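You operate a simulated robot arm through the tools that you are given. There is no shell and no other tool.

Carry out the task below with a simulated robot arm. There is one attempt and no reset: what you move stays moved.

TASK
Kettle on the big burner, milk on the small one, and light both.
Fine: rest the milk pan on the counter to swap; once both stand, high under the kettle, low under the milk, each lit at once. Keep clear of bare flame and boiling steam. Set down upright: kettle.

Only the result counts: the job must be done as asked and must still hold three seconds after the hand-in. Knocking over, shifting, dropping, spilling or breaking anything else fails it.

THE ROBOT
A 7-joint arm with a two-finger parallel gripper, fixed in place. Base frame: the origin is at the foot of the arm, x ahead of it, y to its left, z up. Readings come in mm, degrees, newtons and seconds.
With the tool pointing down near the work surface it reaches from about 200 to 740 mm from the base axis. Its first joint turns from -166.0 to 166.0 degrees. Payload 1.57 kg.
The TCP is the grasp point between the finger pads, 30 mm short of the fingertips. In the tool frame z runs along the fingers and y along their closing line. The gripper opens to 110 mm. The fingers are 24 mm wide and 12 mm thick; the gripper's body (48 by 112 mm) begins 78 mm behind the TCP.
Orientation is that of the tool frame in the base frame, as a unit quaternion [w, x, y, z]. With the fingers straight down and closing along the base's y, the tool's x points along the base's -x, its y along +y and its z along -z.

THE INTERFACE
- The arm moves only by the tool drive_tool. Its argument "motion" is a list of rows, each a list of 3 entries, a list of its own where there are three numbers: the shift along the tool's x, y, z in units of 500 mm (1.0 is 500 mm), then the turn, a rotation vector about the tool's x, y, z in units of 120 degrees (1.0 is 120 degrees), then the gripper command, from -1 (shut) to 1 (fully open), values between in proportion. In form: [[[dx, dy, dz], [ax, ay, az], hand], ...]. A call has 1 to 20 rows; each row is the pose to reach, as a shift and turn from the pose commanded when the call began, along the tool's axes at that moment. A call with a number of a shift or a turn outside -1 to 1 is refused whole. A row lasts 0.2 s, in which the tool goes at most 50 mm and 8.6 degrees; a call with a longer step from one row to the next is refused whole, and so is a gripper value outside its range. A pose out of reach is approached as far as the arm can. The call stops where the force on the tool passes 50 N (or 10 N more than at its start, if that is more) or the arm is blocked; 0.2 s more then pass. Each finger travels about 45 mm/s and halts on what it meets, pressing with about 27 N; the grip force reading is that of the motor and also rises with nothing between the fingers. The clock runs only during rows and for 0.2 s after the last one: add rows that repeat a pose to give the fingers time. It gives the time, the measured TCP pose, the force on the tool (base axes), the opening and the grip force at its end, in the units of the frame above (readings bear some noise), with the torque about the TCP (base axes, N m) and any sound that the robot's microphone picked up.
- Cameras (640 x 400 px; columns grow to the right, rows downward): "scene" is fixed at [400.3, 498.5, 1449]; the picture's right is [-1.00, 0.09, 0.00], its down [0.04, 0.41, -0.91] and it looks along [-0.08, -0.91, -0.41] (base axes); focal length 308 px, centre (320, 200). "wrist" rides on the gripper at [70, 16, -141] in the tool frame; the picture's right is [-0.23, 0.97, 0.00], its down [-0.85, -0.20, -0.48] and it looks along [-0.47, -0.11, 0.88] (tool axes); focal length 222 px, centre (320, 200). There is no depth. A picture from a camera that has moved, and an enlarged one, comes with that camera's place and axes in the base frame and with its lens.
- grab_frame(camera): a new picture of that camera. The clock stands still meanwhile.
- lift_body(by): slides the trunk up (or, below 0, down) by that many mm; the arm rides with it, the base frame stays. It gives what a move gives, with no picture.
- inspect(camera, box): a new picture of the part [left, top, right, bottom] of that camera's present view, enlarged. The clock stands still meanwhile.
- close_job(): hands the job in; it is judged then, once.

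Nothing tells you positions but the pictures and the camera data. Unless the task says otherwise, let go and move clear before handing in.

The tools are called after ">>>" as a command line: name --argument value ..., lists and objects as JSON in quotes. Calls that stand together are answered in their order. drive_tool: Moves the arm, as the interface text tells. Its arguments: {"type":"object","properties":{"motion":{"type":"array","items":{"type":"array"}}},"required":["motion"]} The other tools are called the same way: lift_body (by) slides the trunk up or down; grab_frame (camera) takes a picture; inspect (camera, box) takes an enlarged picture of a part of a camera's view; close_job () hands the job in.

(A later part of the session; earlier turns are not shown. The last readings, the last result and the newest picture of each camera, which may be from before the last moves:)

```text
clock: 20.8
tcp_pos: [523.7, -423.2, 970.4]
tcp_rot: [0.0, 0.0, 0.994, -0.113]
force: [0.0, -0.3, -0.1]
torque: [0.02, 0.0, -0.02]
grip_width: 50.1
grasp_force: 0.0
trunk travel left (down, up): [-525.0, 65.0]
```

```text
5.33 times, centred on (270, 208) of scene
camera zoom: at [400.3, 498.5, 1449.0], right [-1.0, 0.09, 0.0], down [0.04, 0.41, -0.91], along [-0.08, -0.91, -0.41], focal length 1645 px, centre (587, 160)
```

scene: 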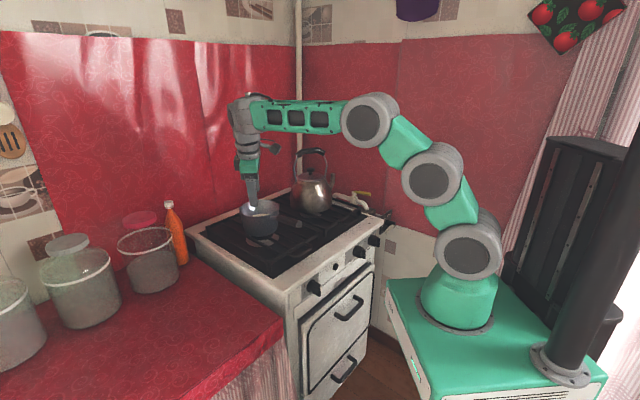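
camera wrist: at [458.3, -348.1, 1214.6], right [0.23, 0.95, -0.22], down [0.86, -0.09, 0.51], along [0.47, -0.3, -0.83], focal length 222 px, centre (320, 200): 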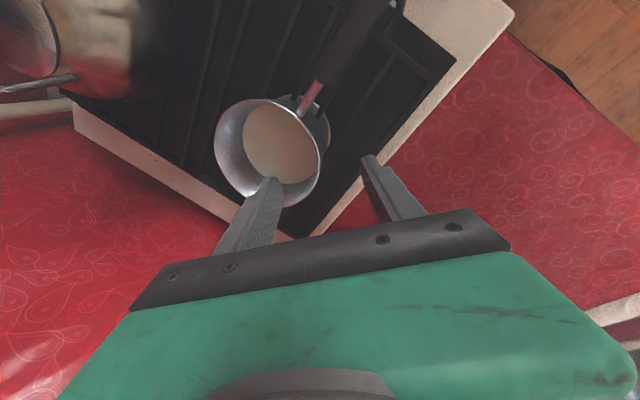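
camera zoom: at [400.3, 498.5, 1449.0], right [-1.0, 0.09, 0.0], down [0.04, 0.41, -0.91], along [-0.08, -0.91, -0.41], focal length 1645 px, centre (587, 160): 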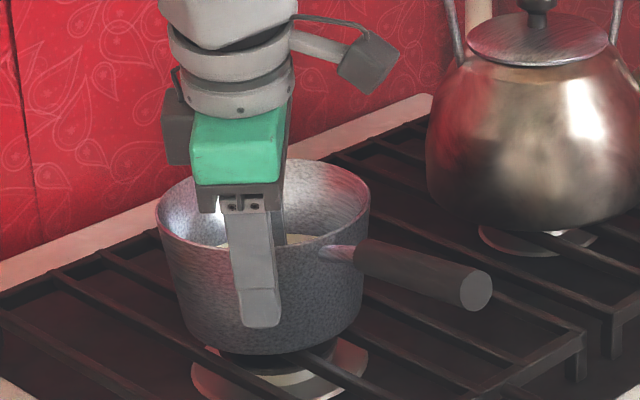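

>>> drive_tool --motion '[[[0, 0, 0], [0, 0, 0], -0.3], [[0, 0, 0], [0, 0, 0], -0.5], [[0, 0, 0], [0, 0, 0], -0.65], [[0, 0, 0], [0, 0, 0], -0.75], [[0, 0, 0], [0, 0, 0], -0.83], [[0, 0, 0], [0, 0, 0], -0.9], [[0, 0, 0], [0, 0, 0], -1], [[0, 0, 0], [0, 0, 0], -1], [[0, 0, 0], [0, 0, 0], -1], [[0, 0, 0], [0, 0, 0], -1]]'

>>> inspect --camera "scene" --box '[230, 170, 310, 245]'

>>> inspect --camera "wrist" --box '[190, 60, 430, 220]'

```text
clock: 23.0
tcp_pos: [524.4, -421.7, 969.2]
tcp_rot: [0.0, -0.001, 0.994, -0.112]
force: [0.5, 4.5, -3.2]
torque: [0.77, -0.02, -0.01]
grip_width: 2.5
grasp_force: 24.1
trunk travel left (down, up): [-525.0, 65.0]
```

```text
5.33 times, centred on (270, 208) of scene
camera zoom: at [400.3, 498.5, 1449.0], right [-1.0, 0.09, 0.0], down [0.04, 0.41, -0.91], along [-0.08, -0.91, -0.41], focal length 1645 px, centre (587, 160)
```

zoom: 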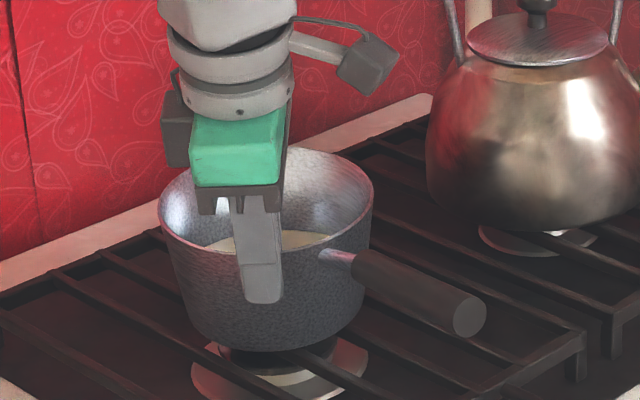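

```text
2.50 times, centred on (310, 140) of wrist
camera zoom: at [455.4, -375.0, 1106.0], right [0.23, 0.95, -0.22], down [0.86, -0.09, 0.51], along [0.47, -0.3, -0.83], focal length 555 px, centre (345, 350)
```

zoom: 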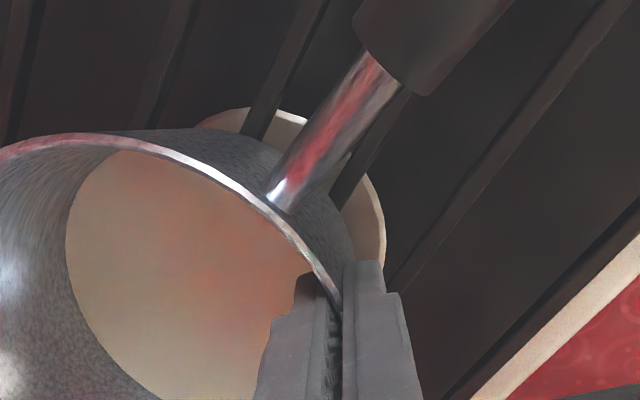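

The grip is firm; it tipped the pan about 4° because the wall tapers less than my tilt. I lift 15 mm while rotating the tool back 4° so the pan comes level.

>>> drive_tool --motion '[[[0, -0.0022, -0.0097], [0, 0, 0], -1], [[0, -0.0045, -0.0195], [0, 0, 0], -1], [[0, -0.0067, -0.0292], [-0.011, 0, 0], -1], [[0, -0.0067, -0.0292], [-0.022, 0, 0], -1], [[0, -0.0067, -0.0292], [-0.033, 0, 0], -1], [[0, -0.0067, -0.0292], [-0.033, 0, 0], -1]]'

>>> inspect --camera "scene" --box '[230, 170, 310, 245]'

>>> inspect --camera "wrist" --box '[190, 60, 430, 220]'

```text
clock: 24.4
tcp_pos: [525.8, -423.9, 985.8]
tcp_rot: [0.0, 0.0, 0.997, -0.078]
force: [-0.2, 0.4, -10.5]
torque: [0.56, -0.07, 0.02]
grip_width: 2.9
grasp_force: 24.1
trunk travel left (down, up): [-525.0, 65.0]
```

```text
5.33 times, centred on (270, 208) of scene
camera zoom: at [400.3, 498.5, 1449.0], right [-1.0, 0.09, 0.0], down [0.04, 0.41, -0.91], along [-0.08, -0.91, -0.41], focal length 1645 px, centre (587, 160)
```

zoom: 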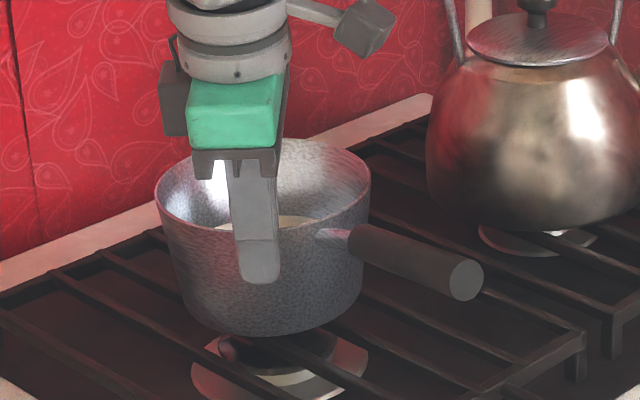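

```text
2.50 times, centred on (310, 140) of wrist
camera zoom: at [456.3, -385.9, 1123.4], right [0.23, 0.96, -0.15], down [0.86, -0.12, 0.5], along [0.47, -0.24, -0.85], focal length 555 px, centre (345, 350)
```

zoom: 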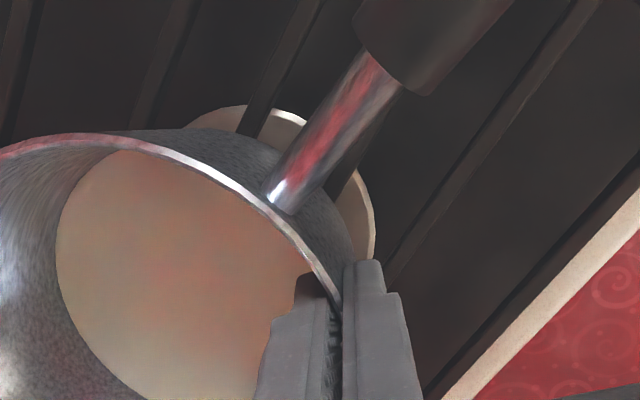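

The pan (about 1.07 kg) is fully off the grate, nearly level and held firmly. The counter top is lower, near z = 785; I carry the pan left over free counter space, about (614, -168), moving smoothly.

>>> drive_tool --motion '[[[0, -0.006, -0.04], [-0.006, 0.006, 0], -1], [[0, -0.0125, -0.079], [-0.0125, 0.0125, 0], -1], [[-0.008, 0.016, -0.0835], [-0.0125, 0.0125, 0], -1], [[-0.02, 0.058, -0.09], [-0.0125, 0.0125, 0], -1], [[-0.034, 0.108, -0.098], [-0.0125, 0.0125, 0], -1], [[-0.048, 0.158, -0.106], [-0.0125, 0.0125, 0], -1], [[-0.062, 0.208, -0.114], [-0.0125, 0.0125, 0], -1], [[-0.076, 0.258, -0.122], [-0.0125, 0.0125, 0], -1], [[-0.09, 0.308, -0.13], [-0.0125, 0.0125, 0], -1], [[-0.104, 0.358, -0.138], [-0.0125, 0.0125, 0], -1], [[-0.118, 0.408, -0.146], [-0.0125, 0.0125, 0], -1], [[-0.132, 0.458, -0.154], [-0.0125, 0.0125, 0], -1], [[-0.146, 0.508, -0.162], [-0.0125, 0.0125, 0], -1], [[-0.16, 0.558, -0.17], [-0.0125, 0.0125, 0], -1], [[-0.172, 0.6, -0.176], [-0.0125, 0.0125, 0], -1], [[-0.178, 0.6235, -0.1795], [-0.0125, 0.0125, 0], -1], [[-0.178, 0.6235, -0.1795], [-0.0125, 0.0125, 0], -1]]'

>>> grab_frame --camera "scene"

>>> grab_frame --camera "wrist"

```text
clock: 28.0
tcp_pos: [613.2, -101.9, 1025.7]
tcp_rot: [-0.013, 0.001, 0.998, -0.065]
force: [-0.1, 0.4, -9.8]
torque: [0.58, -0.07, -0.02]
grip_width: 2.6
grasp_force: 23.6
trunk travel left (down, up): [-525.0, 65.0]
```

```text
taken
```

scene: 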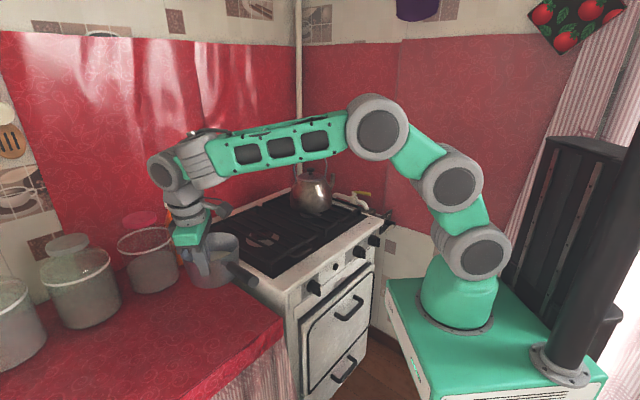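

```text
taken
camera wrist: at [548.6, -67.1, 1166.4], right [0.23, 0.96, -0.13], down [0.87, -0.14, 0.48], along [0.44, -0.22, -0.87], focal length 222 px, centre (320, 200)
```

wrist: 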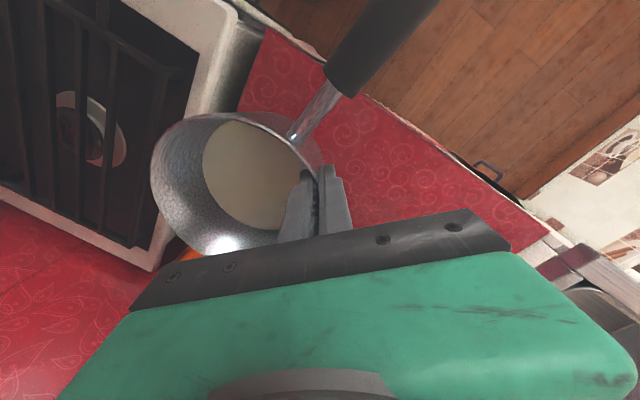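

The pan hangs over free counter, clear of the stove edge and jars. Lowering 140 mm first, then in small steps to contact.

>>> drive_tool --motion '[[[-0.0012, 0.006, 0.046], [0, 0, 0], -1], [[-0.0024, 0.0121, 0.0926], [0, 0, 0], -1], [[-0.0036, 0.0182, 0.1389], [0, 0, 0], -1], [[-0.0048, 0.0242, 0.1852], [0, 0, 0], -1], [[-0.006, 0.0303, 0.2315], [0, 0, 0], -1], [[-0.0072, 0.0363, 0.2778], [0, 0, 0], -1], [[-0.0072, 0.0363, 0.2778], [0, 0, 0], -1]]'

>>> inspect --camera "scene" --box '[150, 210, 290, 335]'

```text
clock: 29.6
tcp_pos: [612.5, -101.7, 886.8]
tcp_rot: [-0.012, 0.001, 0.998, -0.065]
force: [-0.1, -0.2, -10.6]
torque: [0.62, -0.05, 0.0]
grip_width: 2.6
grasp_force: 23.9
trunk travel left (down, up): [-525.0, 65.0]
```

```text
3.20 times, centred on (220, 272) of scene
camera zoom: at [400.3, 498.5, 1449.0], right [-1.0, 0.09, 0.0], down [0.04, 0.41, -0.91], along [-0.08, -0.91, -0.41], focal length 987 px, centre (640, -32)
```

zoom: 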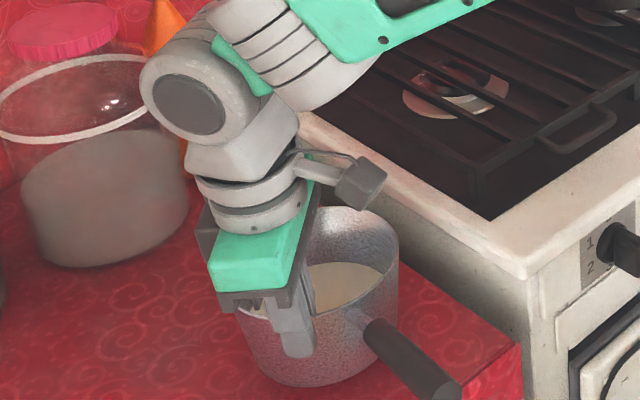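

>>> drive_tool --motion '[[[-0.0005, 0.0026, 0.02], [0, 0, 0], -1], [[-0.001, 0.0047, 0.0357], [0, 0, 0], -1], [[-0.001, 0.0047, 0.0357], [0, 0, 0], -1]]'

```text
clock: 30.4
tcp_pos: [614.3, -99.7, 867.4]
tcp_rot: [-0.013, 0.001, 0.998, -0.065]
force: [-0.4, -0.4, -9.5]
torque: [0.58, -0.07, 0.03]
grip_width: 2.8
grasp_force: 24.3
trunk travel left (down, up): [-525.0, 65.0]
```

>>> drive_tool --motion '[[[-0.0002, 0.001, 0.008], [0, 0, 0], -1], [[-0.0002, 0.001, 0.008], [0, 0, 0], -1]]'

>>> inspect --camera "scene" --box '[180, 230, 290, 325]'

```text
clock: 31.0
tcp_pos: [613.7, -100.8, 864.0]
tcp_rot: [-0.013, 0.0, 0.998, -0.065]
force: [-0.2, 0.2, -9.9]
torque: [0.59, -0.06, 0.01]
grip_width: 2.9
grasp_force: 23.7
trunk travel left (down, up): [-525.0, 65.0]
```

```text
4.21 times, centred on (235, 278) of scene
camera zoom: at [400.3, 498.5, 1449.0], right [-1.0, 0.09, 0.0], down [0.04, 0.41, -0.91], along [-0.08, -0.91, -0.41], focal length 1299 px, centre (678, -126)
```

zoom: 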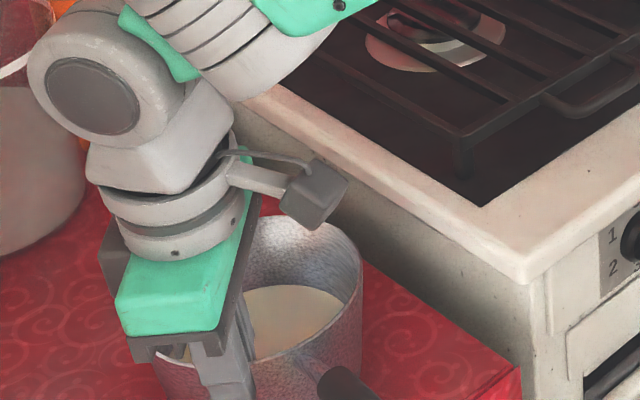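

>>> drive_tool --motion '[[[-0.0002, 0.001, 0.006], [0, 0, 0], -1], [[-0.0003, 0.0015, 0.012], [0, 0, 0], -1], [[-0.0003, 0.0015, 0.012], [0, 0, 0], -1]]'

```text
clock: 31.8
tcp_pos: [613.9, -99.2, 858.7]
tcp_rot: [-0.012, 0.001, 0.998, -0.067]
force: [-1.1, 0.7, -2.9]
torque: [0.11, -0.37, 0.01]
grip_width: 2.8
grasp_force: 23.9
trunk travel left (down, up): [-525.0, 65.0]
```

Contact with the counter. One more millimetre or two, then check.

>>> drive_tool --motion '[[[-0.0001, 0.0005, 0.004], [0, 0, 0], -1], [[-0.0001, 0.0005, 0.004], [0, 0, 0], -1]]'

```text
clock: 32.4
tcp_pos: [614.8, -98.5, 858.3]
tcp_rot: [-0.012, 0.001, 0.998, -0.067]
force: [-3.2, 2.0, 7.6]
torque: [-0.47, -0.76, -0.17]
grip_width: 2.8
grasp_force: 24.0
trunk travel left (down, up): [-525.0, 65.0]
```

>>> drive_tool --motion '[[[0, 0, 0], [0, 0, 0], -0.85], [[0, 0, 0], [0, 0, 0], -0.7], [[0, 0, 0], [0, 0, 0], -0.5], [[0, 0, 0], [0, 0, 0], -0.3], [[0, 0, 0], [0, 0, 0], -0.1], [[0, 0, 0], [0, 0, 0], -0.1]]'

>>> inspect --camera "scene" --box '[170, 220, 310, 345]'

>>> grab_frame --camera "wrist"

```text
clock: 33.8
tcp_pos: [613.9, -98.9, 857.4]
tcp_rot: [-0.013, 0.001, 0.998, -0.066]
force: [-0.3, 0.0, -0.1]
torque: [0.0, -0.01, -0.01]
grip_width: 49.6
grasp_force: 0.3
trunk travel left (down, up): [-525.0, 65.0]
```

```text
3.20 times, centred on (240, 282) of scene
camera zoom: at [400.3, 498.5, 1449.0], right [-1.0, 0.09, 0.0], down [0.04, 0.41, -0.91], along [-0.08, -0.91, -0.41], focal length 987 px, centre (576, -64)
```

zoom: 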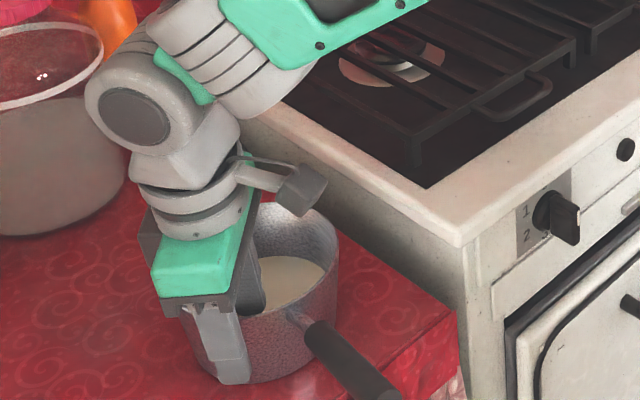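

```text
taken
camera wrist: at [548.3, -64.4, 997.2], right [0.23, 0.96, -0.13], down [0.87, -0.14, 0.48], along [0.44, -0.22, -0.87], focal length 222 px, centre (320, 200)
```

wrist: 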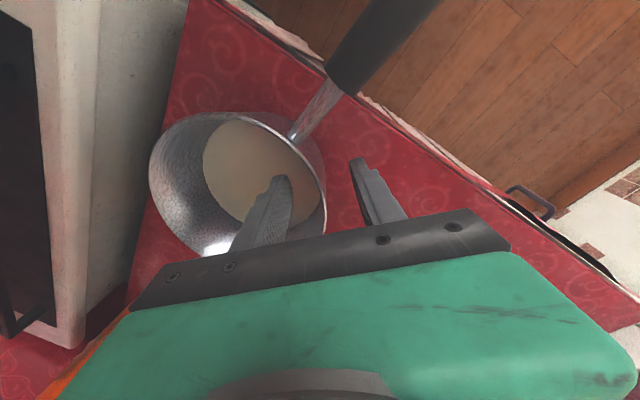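

The pan stands level on the counter. I retreat upward and go look at the kettle's handle and the bare big burner from above.

>>> drive_tool --motion '[[[0, 0, -0.04], [0, 0, 0], -0.1], [[0, 0, -0.1], [0, 0, 0], -0.1], [[0, 0, -0.18], [0, 0, 0], -0.1], [[0, 0, -0.26], [0, 0, 0], -0.1], [[0.018, -0.043, -0.33], [0, 0, 0], 0.2], [[0.036, -0.086, -0.4], [0, 0, 0], 0.2], [[0.055, -0.129, -0.468], [0, 0, 0], 0.2], [[0.073, -0.171, -0.537], [0, 0, 0], 0.2], [[0.091, -0.214, -0.606], [0, 0, 0], 0.2], [[0.109, -0.257, -0.676], [0, 0, 0], 0.2], [[0.1275, -0.3, -0.745], [0, 0, 0], 0.2], [[0.1275, -0.3, -0.745], [0, 0, 0], 0.2]]'

>>> grab_frame --camera "wrist"

>>> grab_frame --camera "scene"

```text
clock: 36.4
tcp_pos: [564.3, -198.3, 1248.3]
tcp_rot: [-0.013, 0.002, 0.998, -0.066]
force: [-0.1, 0.5, -0.9]
torque: [-0.02, 0.0, 0.02]
grip_width: 65.9
grasp_force: 0.1
out of reach, approached as far as the arm can: row 8, 9, 10
trunk travel left (down, up): [-525.0, 65.0]
```

```text
taken
camera wrist: at [497.8, -163.2, 1388.0], right [0.23, 0.96, -0.13], down [0.87, -0.14, 0.48], along [0.44, -0.23, -0.87], focal length 222 px, centre (320, 200)
```

wrist: 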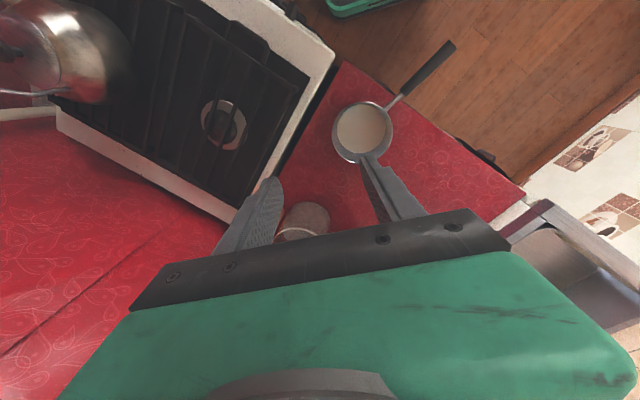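

```text
taken
```

scene: 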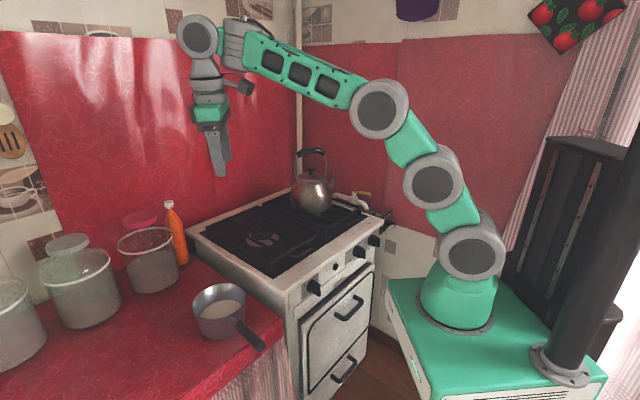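

The big burner is now bare and the pan is safe on the counter. I move to a tilted approach pose in front of and above the kettle handle to measure the bar.

>>> drive_tool --motion '[[[0.0457, -0.0716, 0.0117], [0.0269, -0.0012, 0], 0.2], [[0.0914, -0.1432, 0.0234], [0.0538, -0.0025, 0], 0.2], [[0.1371, -0.2148, 0.0351], [0.0807, -0.0037, 0], 0.2], [[0.1828, -0.2864, 0.0468], [0.1076, -0.005, 0.001], 0.2], [[0.2285, -0.358, 0.0585], [0.1345, -0.0062, 0.001], 0.2], [[0.2742, -0.4296, 0.0702], [0.1614, -0.0074, 0.001], 0.2], [[0.3199, -0.5012, 0.0819], [0.1883, -0.0087, 0.002], 0.2], [[0.3656, -0.5728, 0.0936], [0.2152, -0.01, 0.002], 0.2], [[0.4113, -0.6444, 0.1053], [0.2421, -0.0112, 0.002], 0.2], [[0.457, -0.716, 0.117], [0.269, -0.0124, 0.0025], 0.2], [[0.457, -0.716, 0.117], [0.269, -0.0124, 0.0025], 0.2]]'

>>> grab_frame --camera "wrist"

>>> inspect --camera "scene" --box '[260, 130, 370, 220]'

```text
clock: 38.8
tcp_pos: [353.3, -574.8, 1254.9]
tcp_rot: [-0.01, 0.002, 0.951, -0.308]
force: [0.3, -0.5, 0.5]
torque: [0.1, 0.1, -0.05]
grip_width: 66.0
grasp_force: 0.1
out of reach, approached as far as the arm can: row 7, 8, 9, 10, 11
trunk travel left (down, up): [-525.0, 65.0]
```

```text
taken
camera wrist: at [287.3, -478.3, 1361.4], right [0.22, 0.79, -0.58], down [0.87, 0.11, 0.49], along [0.45, -0.61, -0.66], focal length 222 px, centre (320, 200)
```

wrist: 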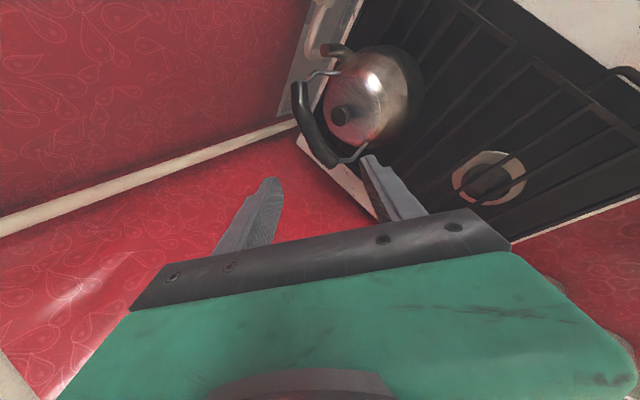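

```text
4.44 times, centred on (315, 175) of scene
camera zoom: at [400.3, 498.5, 1449.0], right [-1.0, 0.09, 0.0], down [0.04, 0.41, -0.91], along [-0.08, -0.91, -0.41], focal length 1371 px, centre (342, 311)
```

zoom: 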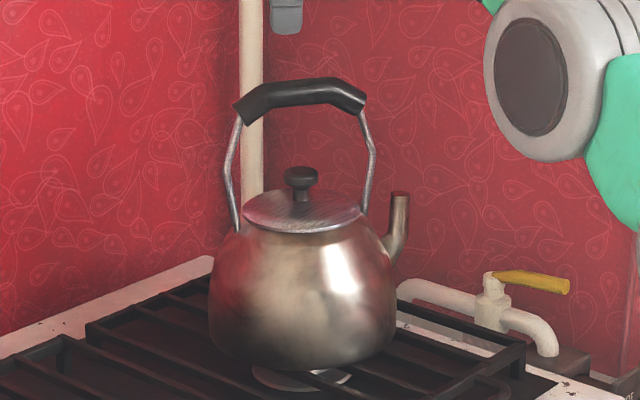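

The arm can't quite reach this high pose, but the bar's direction is clear: roughly along base x. I zoom in to pin down the bar.

>>> inspect --camera "wrist" --box '[260, 20, 460, 200]'

>>> inspect --camera "wrist" --box '[430, 130, 550, 210]'

>>> grab_frame --camera "scene"

```text
2.22 times, centred on (360, 110) of wrist
camera zoom: at [287.3, -478.3, 1361.4], right [0.22, 0.79, -0.58], down [0.87, 0.11, 0.49], along [0.45, -0.61, -0.66], focal length 494 px, centre (231, 400)
```

zoom: 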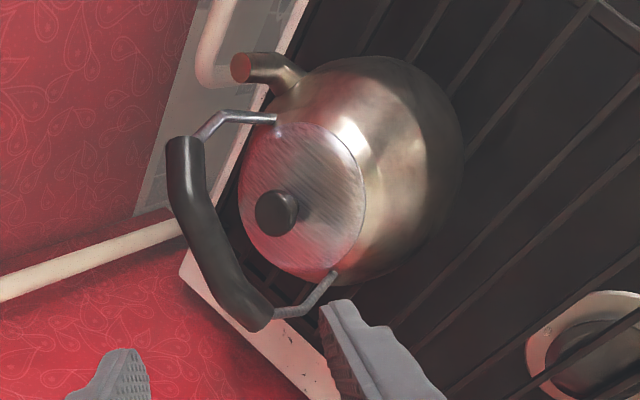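

```text
5.00 times, centred on (490, 170) of wrist
camera zoom: at [287.3, -478.3, 1361.4], right [0.22, 0.79, -0.58], down [0.87, 0.11, 0.49], along [0.45, -0.61, -0.66], focal length 1111 px, centre (-530, 350)
```

zoom: 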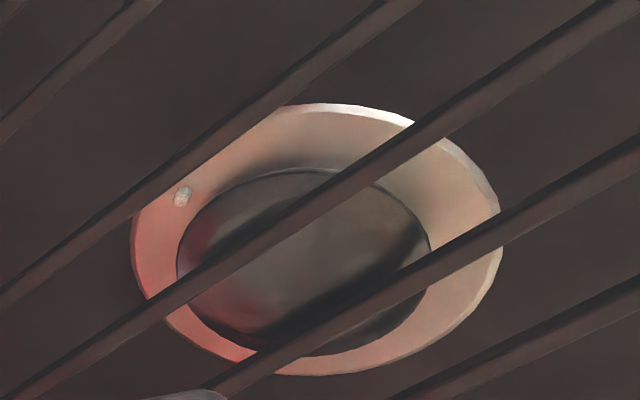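

```text
taken
```

scene: 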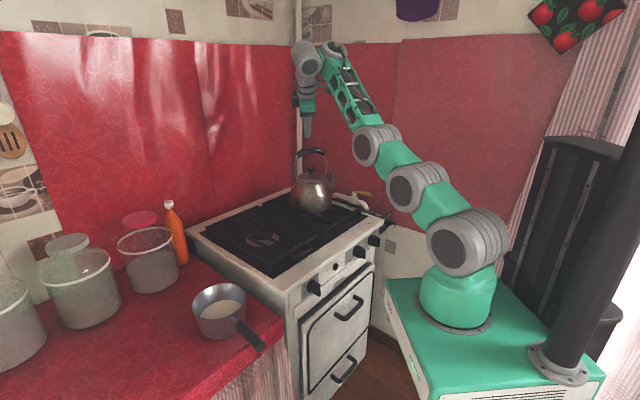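

The bar's middle is near (331, -677, 1131), turned about 15° from base x, and the big burner centre is about (526, -489). I move to a 50°-tilted pre-grasp aligned with the bar.

>>> drive_tool --motion '[[[0.0125, -0.0006, 0.027], [0.0207, -0.0222, -0.0221], 0.2], [[0.025, -0.0012, 0.0545], [0.0414, -0.0443, -0.0443], 0.2], [[0.0375, -0.0018, 0.082], [0.0621, -0.0665, -0.0664], 0.2], [[0.05, -0.0024, 0.109], [0.0828, -0.0886, -0.0885], 0.2], [[0.05, -0.0024, 0.109], [0.0828, -0.0886, -0.0885], 0.2]]'

>>> inspect --camera "wrist" --box '[200, 60, 440, 220]'

>>> inspect --camera "scene" --box '[260, 120, 370, 220]'

```text
clock: 40.0
tcp_pos: [318.8, -598.9, 1290.2]
tcp_rot: [0.047, -0.113, 0.929, -0.349]
force: [0.7, 0.0, 0.2]
torque: [-0.02, 0.0, 0.0]
grip_width: 66.1
grasp_force: 0.1
out of reach, approached as far as the arm can: row 1, 2, 3, 4, 5
trunk travel left (down, up): [-525.0, 65.0]
```

```text
2.50 times, centred on (320, 140) of wrist
camera zoom: at [226.5, -514.1, 1387.0], right [0.05, 0.77, -0.64], down [0.79, 0.37, 0.5], along [0.62, -0.53, -0.58], focal length 555 px, centre (320, 350)
```

zoom: 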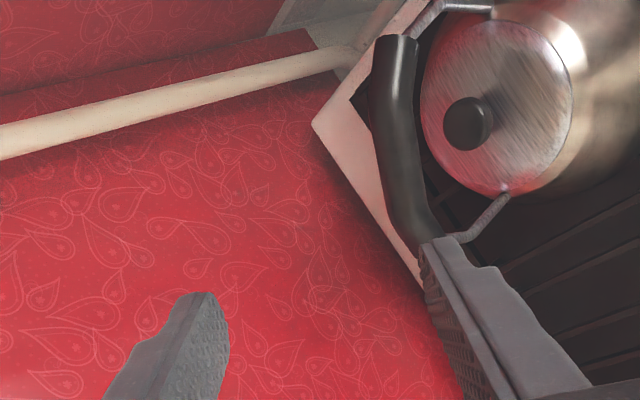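

```text
4.00 times, centred on (315, 170) of scene
camera zoom: at [400.3, 498.5, 1449.0], right [-1.0, 0.09, 0.0], down [0.04, 0.41, -0.91], along [-0.08, -0.91, -0.41], focal length 1234 px, centre (340, 320)
```

zoom: 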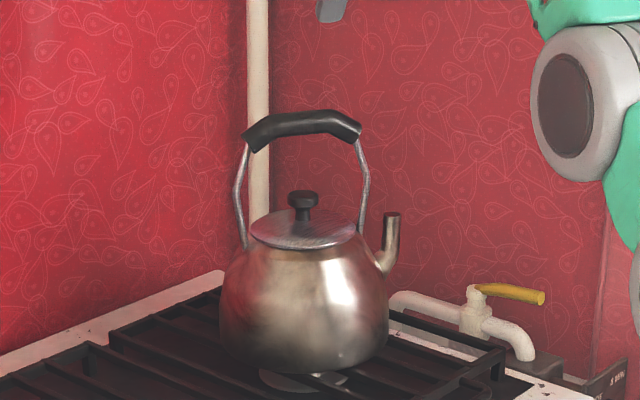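

>>> grab_frame --camera "scene"

>>> inspect --camera "scene" --box '[280, 20, 560, 300]'

```text
taken
```

scene: 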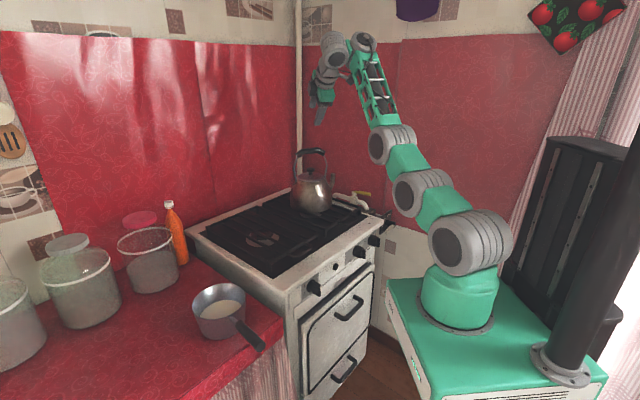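

```text
1.43 times, centred on (420, 160) of scene
camera zoom: at [400.3, 498.5, 1449.0], right [-1.0, 0.09, 0.0], down [0.04, 0.41, -0.91], along [-0.08, -0.91, -0.41], focal length 441 px, centre (177, 257)
```

zoom: 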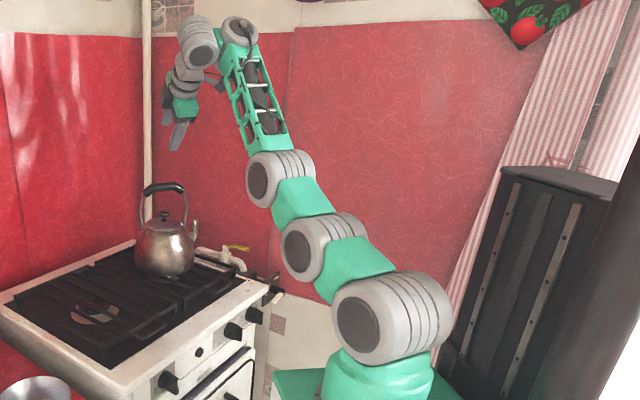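

The arm had stretched straight and got stuck. I pull it back toward the robot to bend the elbow, then approach the kettle lower.

>>> drive_tool --motion '[[[0.001, 0.042, -0.049], [0, 0, 0], 0.2], [[0.002, 0.084, -0.098], [0, 0, 0], 0.2], [[0.002, 0.127, -0.147], [0, 0, 0], 0.2], [[0.003, 0.169, -0.196], [0, 0, 0], 0.2], [[0.004, 0.211, -0.2456], [0, 0, 0], 0.2], [[0.004, 0.211, -0.2456], [0, 0, 0], 0.2]]'

>>> grab_frame --camera "scene"

```text
clock: 41.4
tcp_pos: [319.7, -527.4, 1383.1]
tcp_rot: [0.046, -0.114, 0.929, -0.348]
force: [0.1, 0.8, 0.0]
torque: [0.02, 0.0, -0.03]
grip_width: 65.6
grasp_force: 0.1
out of reach, approached as far as the arm can: row 1, 2, 3, 4, 5, 6
trunk travel left (down, up): [-525.0, 65.0]
```

```text
taken
```

scene: 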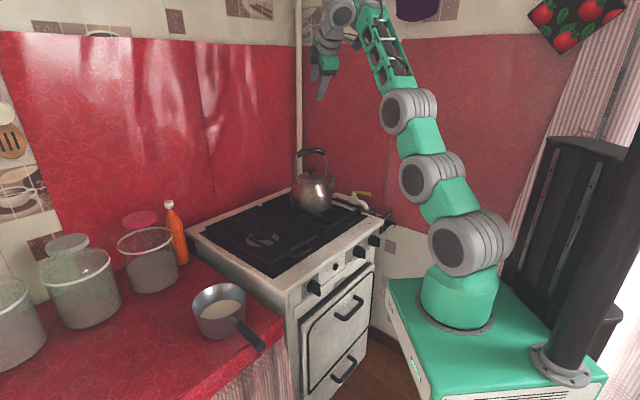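

>>> drive_tool --motion '[[[0, 0, 0], [0, 0, 0], 0.2]]'

```text
clock: 41.8
tcp_pos: [318.7, -526.1, 1383.9]
tcp_rot: [0.045, -0.114, 0.93, -0.348]
force: [0.0, -1.2, -0.3]
torque: [0.0, 0.01, 0.03]
grip_width: 66.1
grasp_force: 0.0
trunk travel left (down, up): [-525.0, 65.0]
```

The next command is taken from the reached pose. I tip the tool toward horizontal while lowering a bit, to free the wrist from its bend limit.

>>> drive_tool --motion '[[[0, 0.0, 0.0], [0.055, 0, 0], 0.2], [[0, 0.02, 0.005], [0.11, 0, 0], 0.2], [[0, 0.05, 0.013], [0.166, 0, 0], 0.2], [[0, 0.08, 0.021], [0.222, 0, 0], 0.2], [[0, 0.11, 0.029], [0.278, 0, 0], 0.2], [[0, 0.141, 0.037], [0.333, 0, 0], 0.2], [[0, 0.141, 0.037], [0.333, 0, 0], 0.2]]'

>>> grab_frame --camera "scene"

```text
clock: 43.4
tcp_pos: [330.7, -544.4, 1404.9]
tcp_rot: [0.057, -0.108, 0.894, -0.43]
force: [-0.4, -1.0, -0.2]
torque: [-0.02, 0.01, 0.01]
grip_width: 66.3
grasp_force: 0.1
out of reach, approached as far as the arm can: row 1, 2, 3, 4, 5, 6, 7
trunk travel left (down, up): [-525.0, 65.0]
```

```text
taken
```

scene: 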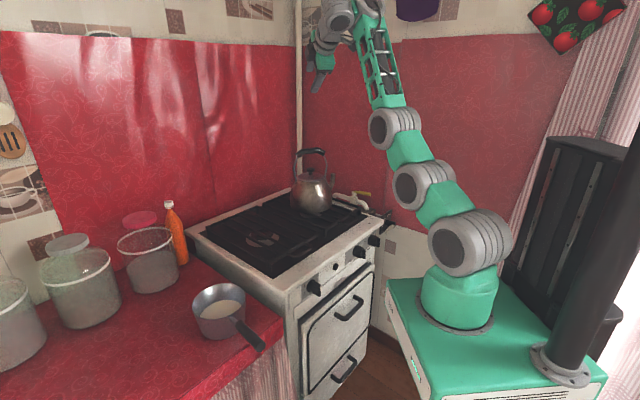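

The arm over-stretched and its middle joint has bent the wrong way. I swing it left (about the base) over the free counter side, at height, where I can unfold it safely.

>>> drive_tool --motion '[[[-0.0786, 0.0176, -0.0208], [-0.0003, -0.0244, -0.0194], 0.2], [[-0.155, 0.0385, -0.0458], [-0.0006, -0.0488, -0.0388], 0.2], [[-0.2295, 0.0623, -0.0745], [-0.0008, -0.0732, -0.0582], 0.2], [[-0.301, 0.0892, -0.107], [-0.0011, -0.0976, -0.0776], 0.2], [[-0.37, 0.119, -0.143], [-0.0014, -0.122, -0.097], 0.2], [[-0.4357, 0.1514, -0.1828], [-0.0017, -0.1464, -0.1164], 0.2], [[-0.4978, 0.1864, -0.2256], [-0.002, -0.1708, -0.1358], 0.2], [[-0.556, 0.2239, -0.2717], [-0.0022, -0.1952, -0.1552], 0.2], [[-0.6104, 0.2636, -0.3206], [-0.0025, -0.2196, -0.1746], 0.2], [[-0.6608, 0.3054, -0.3721], [-0.0028, -0.244, -0.194], 0.2], [[-0.7063, 0.3492, -0.4261], [-0.0031, -0.2684, -0.2134], 0.2], [[-0.7474, 0.3948, -0.4826], [-0.0034, -0.2928, -0.2328], 0.2]]'

>>> grab_frame --camera "scene"

```text
clock: 46.0
tcp_pos: [633.0, -150.4, 1420.2]
tcp_rot: [0.216, -0.443, 0.785, -0.375]
force: [-0.4, -0.2, -0.2]
torque: [0.0, -0.03, -0.01]
grip_width: 66.1
grasp_force: 0.1
out of reach, approached as far as the arm can: row 2, 3, 4, 5, 6, 7, 8, 9, 10, 11, 12
trunk travel left (down, up): [-525.0, 65.0]
```

```text
taken
```

scene: 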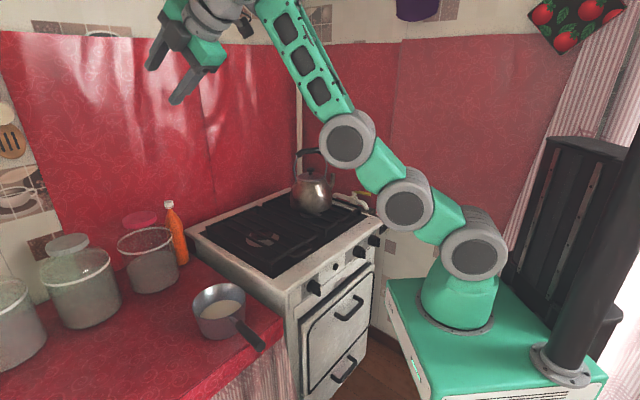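

>>> drive_tool --motion '[[[-0.0191, 0.0232, 0.0739], [0, 0, 0], 0.2], [[-0.0382, 0.0465, 0.1479], [0, 0, 0], 0.2], [[-0.0573, 0.0697, 0.2218], [0, 0, 0], 0.2], [[-0.0763, 0.0929, 0.2958], [0, 0, 0], 0.2], [[-0.0954, 0.1161, 0.3697], [0, 0, 0], 0.2], [[-0.1145, 0.1394, 0.4437], [0, 0, 0], 0.2], [[-0.1336, 0.1626, 0.5176], [0, 0, 0], 0.2]]'

>>> grab_frame --camera "scene"

```text
clock: 47.6
tcp_pos: [678.1, -150.1, 1322.2]
tcp_rot: [0.187, -0.455, 0.808, -0.325]
force: [0.1, -0.1, -0.5]
torque: [0.01, -0.04, 0.02]
grip_width: 66.1
grasp_force: 0.1
out of reach, approached as far as the arm can: row 1, 2, 3, 4, 5, 6, 7
trunk travel left (down, up): [-525.0, 65.0]
```

```text
taken
```

scene: 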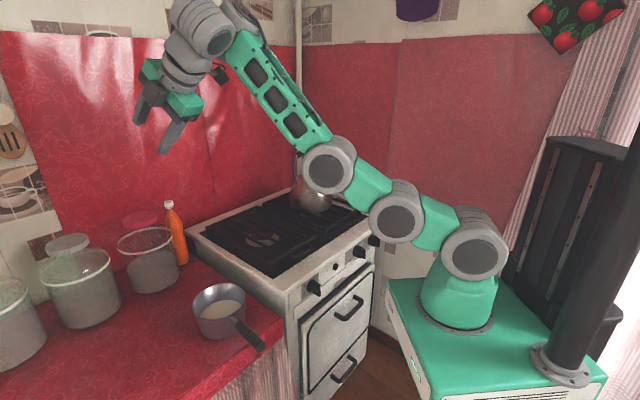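

The wrist orientation is what drove the elbow back-bend: pitching the tool down with the wrist held in place should bend it forward again. I do that here, over free space.

>>> drive_tool --motion '[[[0, 0.0622, -0.0039], [-0.0595, 0, 0], 0.2], [[0, 0.1234, -0.0155], [-0.119, 0, 0], 0.2], [[0, 0.1826, -0.0346], [-0.1786, 0, 0], 0.2], [[0, 0.2391, -0.0609], [-0.2381, 0, 0], 0.2], [[0, 0.2918, -0.094], [-0.2976, 0, 0], 0.2], [[0, 0.34, -0.1335], [-0.3571, 0, 0], 0.2], [[0, 0.383, -0.1786], [-0.4167, 0, 0], 0.2], [[0, 0.383, -0.1786], [-0.4167, 0, 0], 0.2]]'

>>> grab_frame --camera "scene"

```text
clock: 49.4
tcp_pos: [504.6, -40.9, 1257.0]
tcp_rot: [-0.023, -0.491, 0.87, 0.047]
force: [0.8, 0.5, 0.1]
torque: [0.01, 0.01, -0.03]
grip_width: 66.0
grasp_force: 0.0
out of reach, approached as far as the arm can: row 1, 2, 3
trunk travel left (down, up): [-525.0, 65.0]
```

```text
taken
```

scene: 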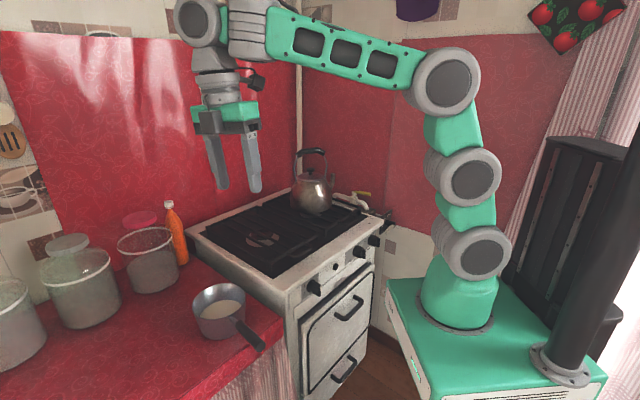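

The elbow is bent the right way again. Now I swing round at moderate reach toward the kettle with the tool aligned to its bar (45° tilt).

>>> drive_tool --motion '[[[0.0736, -0.0338, 0.0064], [0.0368, 0.0117, 0.0323], 0.2], [[0.1494, -0.0618, 0.0136], [0.0735, 0.0234, 0.0645], 0.2], [[0.2268, -0.0836, 0.021], [0.1103, 0.0351, 0.0968], 0.2], [[0.306, -0.0994, 0.0294], [0.1471, 0.0468, 0.129], 0.2], [[0.3864, -0.1086, 0.0382], [0.1839, 0.0585, 0.1613], 0.2], [[0.4664, -0.1118, 0.048], [0.2206, 0.0702, 0.1935], 0.2], [[0.547, -0.1086, 0.0584], [0.2574, 0.0819, 0.2258], 0.2], [[0.6266, -0.099, 0.0692], [0.2942, 0.0936, 0.258], 0.2], [[0.7056, -0.083, 0.0806], [0.3309, 0.1053, 0.2903], 0.2], [[0.7824, -0.0612, 0.093], [0.3677, 0.117, 0.3225], 0.2], [[0.8574, -0.0334, 0.106], [0.4045, 0.1287, 0.3547], 0.2], [[0.8574, -0.0334, 0.106], [0.4045, 0.1287, 0.3547], 0.2]]'

>>> grab_frame --camera "scene"

>>> grab_frame --camera "wrist"

```text
clock: 52.0
tcp_pos: [235.2, -355.5, 1346.7]
tcp_rot: [0.054, -0.126, 0.927, -0.35]
force: [0.7, -0.3, 0.1]
torque: [0.02, 0.03, -0.04]
grip_width: 66.1
grasp_force: 0.1
out of reach, approached as far as the arm can: row 7, 8, 9, 10, 11, 12
trunk travel left (down, up): [-525.0, 65.0]
```

```text
taken
```

scene: 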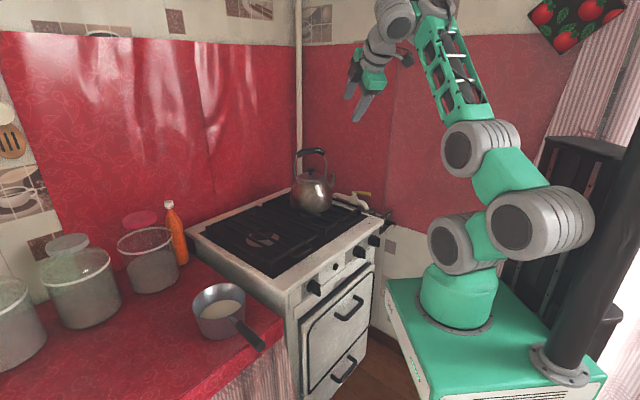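

```text
taken
camera wrist: at [139.1, -272.5, 1441.3], right [0.03, 0.77, -0.64], down [0.77, 0.39, 0.5], along [0.64, -0.51, -0.58], focal length 222 px, centre (320, 200)
```

wrist: 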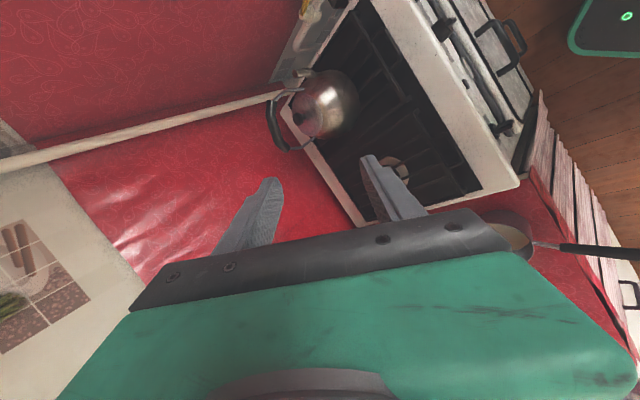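

I understand the constraint better now: pulling back too far with a large tilt folds the arm awkwardly. From here I extend straight toward the pre-grasp in front of the kettle bar.

>>> drive_tool --motion '[[[-0.0011, -0.023, 0.0688], [0.009, 0, 0], 0.2], [[-0.0022, -0.046, 0.1375], [0.018, 0, 0], 0.2], [[-0.0034, -0.069, 0.2063], [0.027, 0, 0], 0.2], [[-0.0045, -0.092, 0.275], [0.036, 0, 0], 0.2], [[-0.0056, -0.115, 0.3438], [0.045, 0, 0], 0.2], [[-0.0067, -0.138, 0.4125], [0.054, 0, 0], 0.2]]'

>>> grab_frame --camera "scene"

```text
clock: 53.1
tcp_pos: [158.1, -527.5, 1294.1]
tcp_rot: [0.025, -0.041, 0.908, -0.416]
force: [0.5, -0.8, -0.6]
torque: [-0.02, 0.04, -0.06]
grip_width: 66.0
grasp_force: 0.0
out of reach, approached as far as the arm can: row 1, 2, 3
trunk travel left (down, up): [-525.0, 65.0]
stopped in row 5: the arm was blocked; the commanded pose is now the measured one
```

```text
taken
```

scene: 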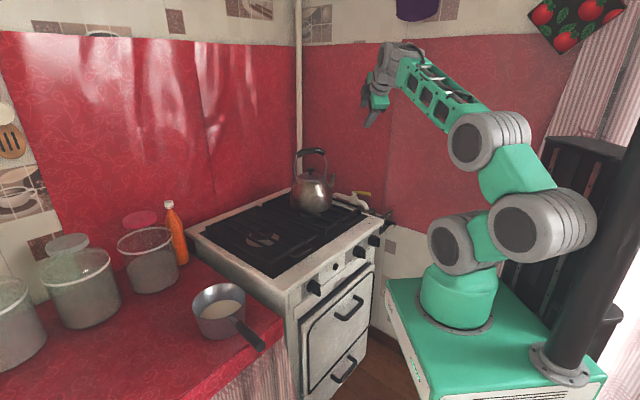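

The elbow touched the robot's own post behind it, so the move stopped (nothing else affected). I extend the arm outward at this azimuth to bring the elbow forward.

>>> drive_tool --motion '[[[-0.0108, -0.0237, 0.0506], [0, 0, 0], 0.2], [[-0.0215, -0.0473, 0.1012], [0, 0, 0], 0.2], [[-0.0323, -0.071, 0.1518], [0, 0, 0], 0.2], [[-0.043, -0.0946, 0.2024], [0, 0, 0], 0.2], [[-0.043, -0.0946, 0.2024], [0, 0, 0], 0.2]]'

>>> grab_frame --camera "scene"

```text
clock: 54.3
tcp_pos: [190.0, -631.2, 1266.0]
tcp_rot: [0.026, -0.042, 0.908, -0.417]
force: [-0.7, -0.1, 1.0]
torque: [0.0, 0.01, -0.01]
grip_width: 65.8
grasp_force: 0.0
trunk travel left (down, up): [-525.0, 65.0]
```

```text
taken
```

scene: 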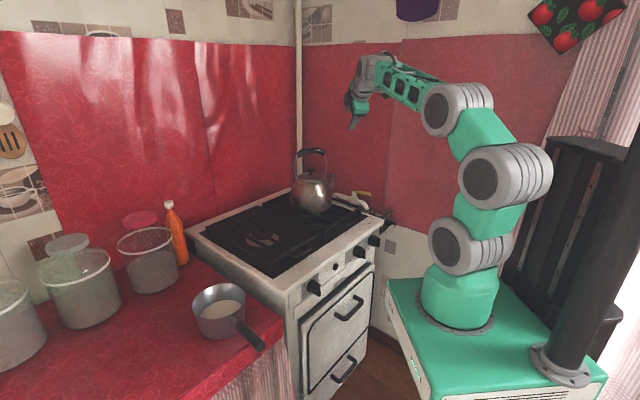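

The arm posture is good now. Moving to the pre-grasp in front of the kettle bar.

>>> drive_tool --motion '[[[-0.06, 0.0324, 0.0125], [0, -0.0148, -0.0128], 0.2], [[-0.121, 0.0648, 0.025], [0, -0.0297, -0.0255], 0.2], [[-0.182, 0.0972, 0.0375], [-0.001, -0.0445, -0.0383], 0.2], [[-0.242, 0.1296, 0.05], [-0.001, -0.0593, -0.051], 0.2], [[-0.242, 0.1296, 0.05], [-0.001, -0.0593, -0.051], 0.2]]'

>>> grab_frame --camera "wrist"

>>> inspect --camera "scene" --box '[260, 80, 400, 220]'

```text
clock: 55.5
tcp_pos: [308.0, -596.5, 1202.9]
tcp_rot: [0.06, -0.117, 0.901, -0.413]
force: [-0.2, -0.2, 0.4]
torque: [0.01, -0.01, 0.01]
grip_width: 66.0
grasp_force: 0.0
trunk travel left (down, up): [-525.0, 65.0]
```

```text
taken
camera wrist: at [210.4, -500.4, 1282.9], right [0.06, 0.67, -0.74], down [0.76, 0.45, 0.47], along [0.65, -0.59, -0.48], focal length 222 px, centre (320, 200)
```

wrist: 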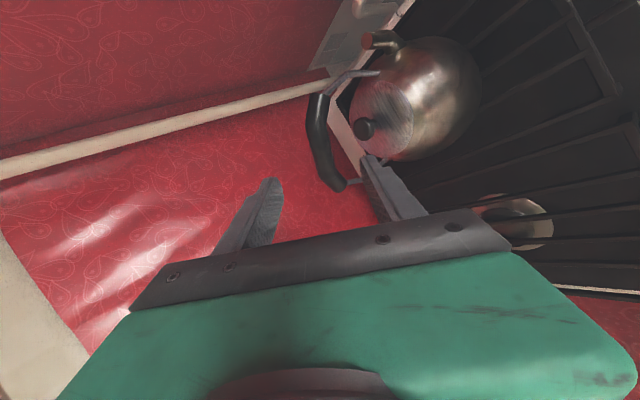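

```text
2.86 times, centred on (330, 150) of scene
camera zoom: at [400.3, 498.5, 1449.0], right [-1.0, 0.09, 0.0], down [0.04, 0.41, -0.91], along [-0.08, -0.91, -0.41], focal length 881 px, centre (291, 343)
```

zoom: 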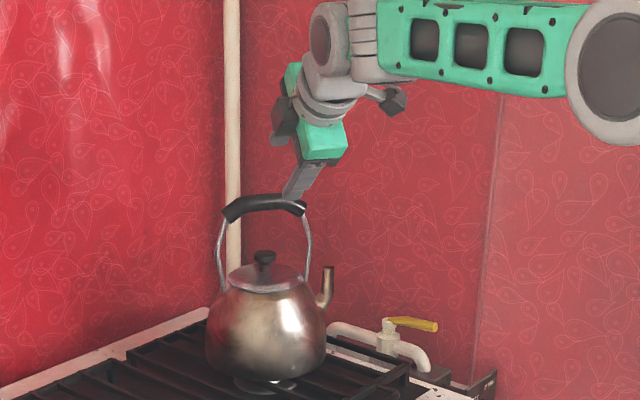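

>>> inspect --camera "wrist" --box '[250, 70, 420, 210]'

>>> inspect --camera "scene" --box '[285, 120, 345, 180]'

```text
2.86 times, centred on (335, 140) of wrist
camera zoom: at [210.4, -500.4, 1282.9], right [0.06, 0.67, -0.74], down [0.76, 0.45, 0.47], along [0.65, -0.59, -0.48], focal length 635 px, centre (277, 371)
```

zoom: 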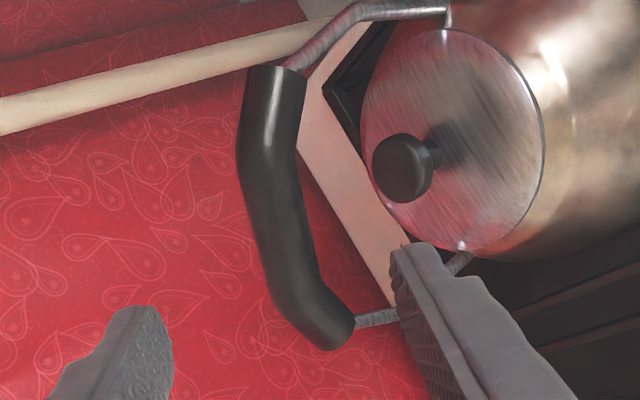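

```text
6.67 times, centred on (315, 150) of scene
camera zoom: at [400.3, 498.5, 1449.0], right [-1.0, 0.09, 0.0], down [0.04, 0.41, -0.91], along [-0.08, -0.91, -0.41], focal length 2056 px, centre (353, 533)
```

zoom: 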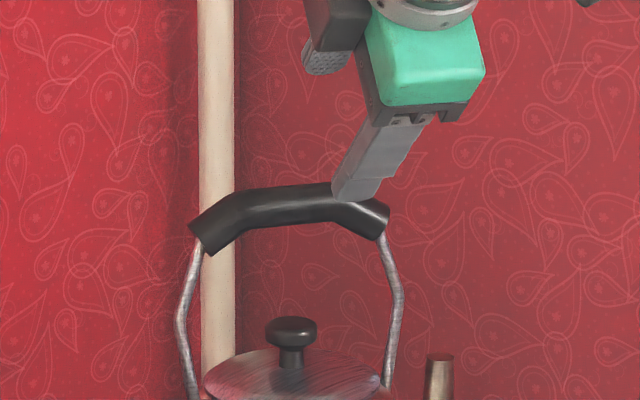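

The bar is lined up exactly along the approach axis, 112 mm ahead. Advancing with a 50 mm opening.

>>> drive_tool --motion '[[[0, 0, 0.06], [0, 0, 0], -0.09], [[0, 0, 0.12], [0, 0, 0], -0.09], [[0, 0, 0.17], [0, 0, 0], -0.09], [[0, -0.001, 0.205], [0, 0, 0], -0.09], [[0, -0.001, 0.227], [0, 0, 0], -0.09], [[0, -0.001, 0.227], [0, 0, 0], -0.09]]'

>>> grab_frame --camera "wrist"

>>> inspect --camera "scene" --box '[285, 120, 345, 180]'

```text
clock: 56.9
tcp_pos: [331.0, -679.3, 1126.9]
tcp_rot: [0.061, -0.116, 0.901, -0.414]
force: [-0.4, 0.4, -0.6]
torque: [-0.01, -0.01, 0.0]
grip_width: 50.0
grasp_force: 0.0
trunk travel left (down, up): [-525.0, 65.0]
```

```text
taken
camera wrist: at [233.3, -584.1, 1207.1], right [0.06, 0.67, -0.74], down [0.76, 0.45, 0.47], along [0.65, -0.59, -0.48], focal length 222 px, centre (320, 200)
```

wrist: 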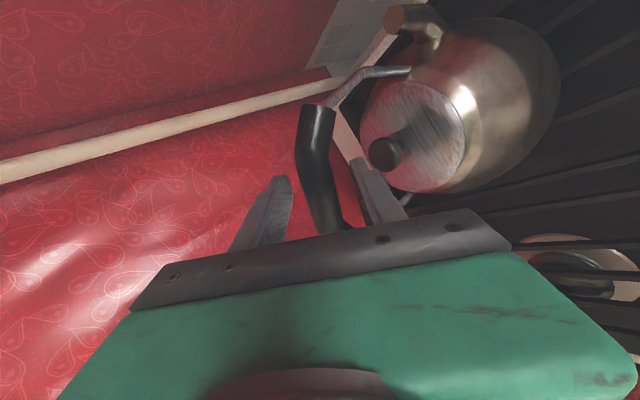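

```text
6.67 times, centred on (315, 150) of scene
camera zoom: at [400.3, 498.5, 1449.0], right [-1.0, 0.09, 0.0], down [0.04, 0.41, -0.91], along [-0.08, -0.91, -0.41], focal length 2056 px, centre (353, 533)
```

zoom: 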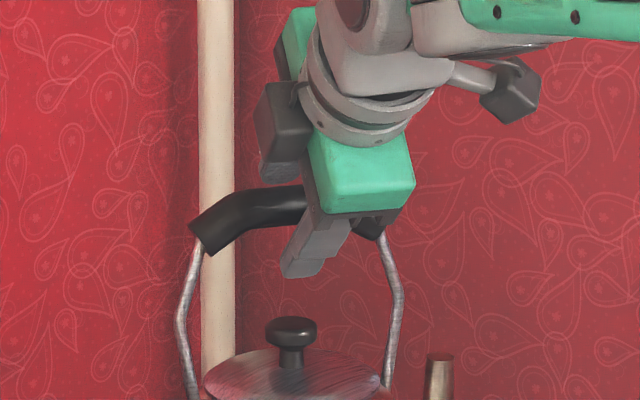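

>>> drive_tool --motion '[[[0, 0, 0], [0, 0, 0], -0.25], [[0, 0, 0], [0, 0, 0], -0.4], [[0, 0, 0], [0, 0, 0], -0.5], [[0, 0, 0], [0, 0, 0], -0.6], [[0, 0, 0], [0, 0, 0], -0.8], [[0, 0, 0], [0, 0, 0], -1], [[0, 0, 0], [0, 0, 0], -1], [[0, 0, 0], [0, 0, 0], -1]]'

>>> inspect --camera "scene" --box '[260, 120, 370, 225]'

```text
clock: 58.7
tcp_pos: [330.8, -679.6, 1126.2]
tcp_rot: [0.06, -0.116, 0.901, -0.414]
force: [-1.3, 0.1, 0.0]
torque: [-0.21, 0.7, 0.03]
grip_width: 23.7
grasp_force: 26.9
trunk travel left (down, up): [-525.0, 65.0]
```

```text
3.81 times, centred on (315, 172) of scene
camera zoom: at [400.3, 498.5, 1449.0], right [-1.0, 0.09, 0.0], down [0.04, 0.41, -0.91], along [-0.08, -0.91, -0.41], focal length 1175 px, centre (339, 305)
```

zoom: 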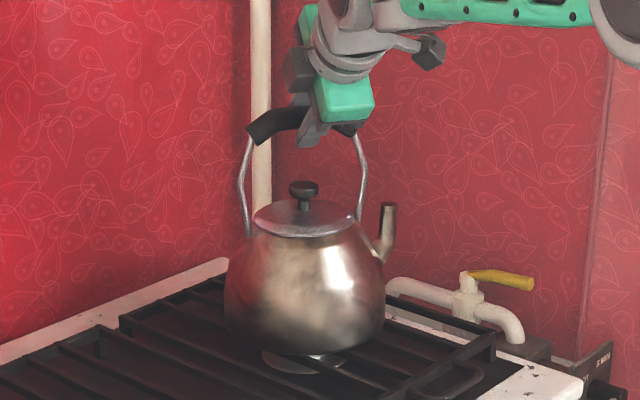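

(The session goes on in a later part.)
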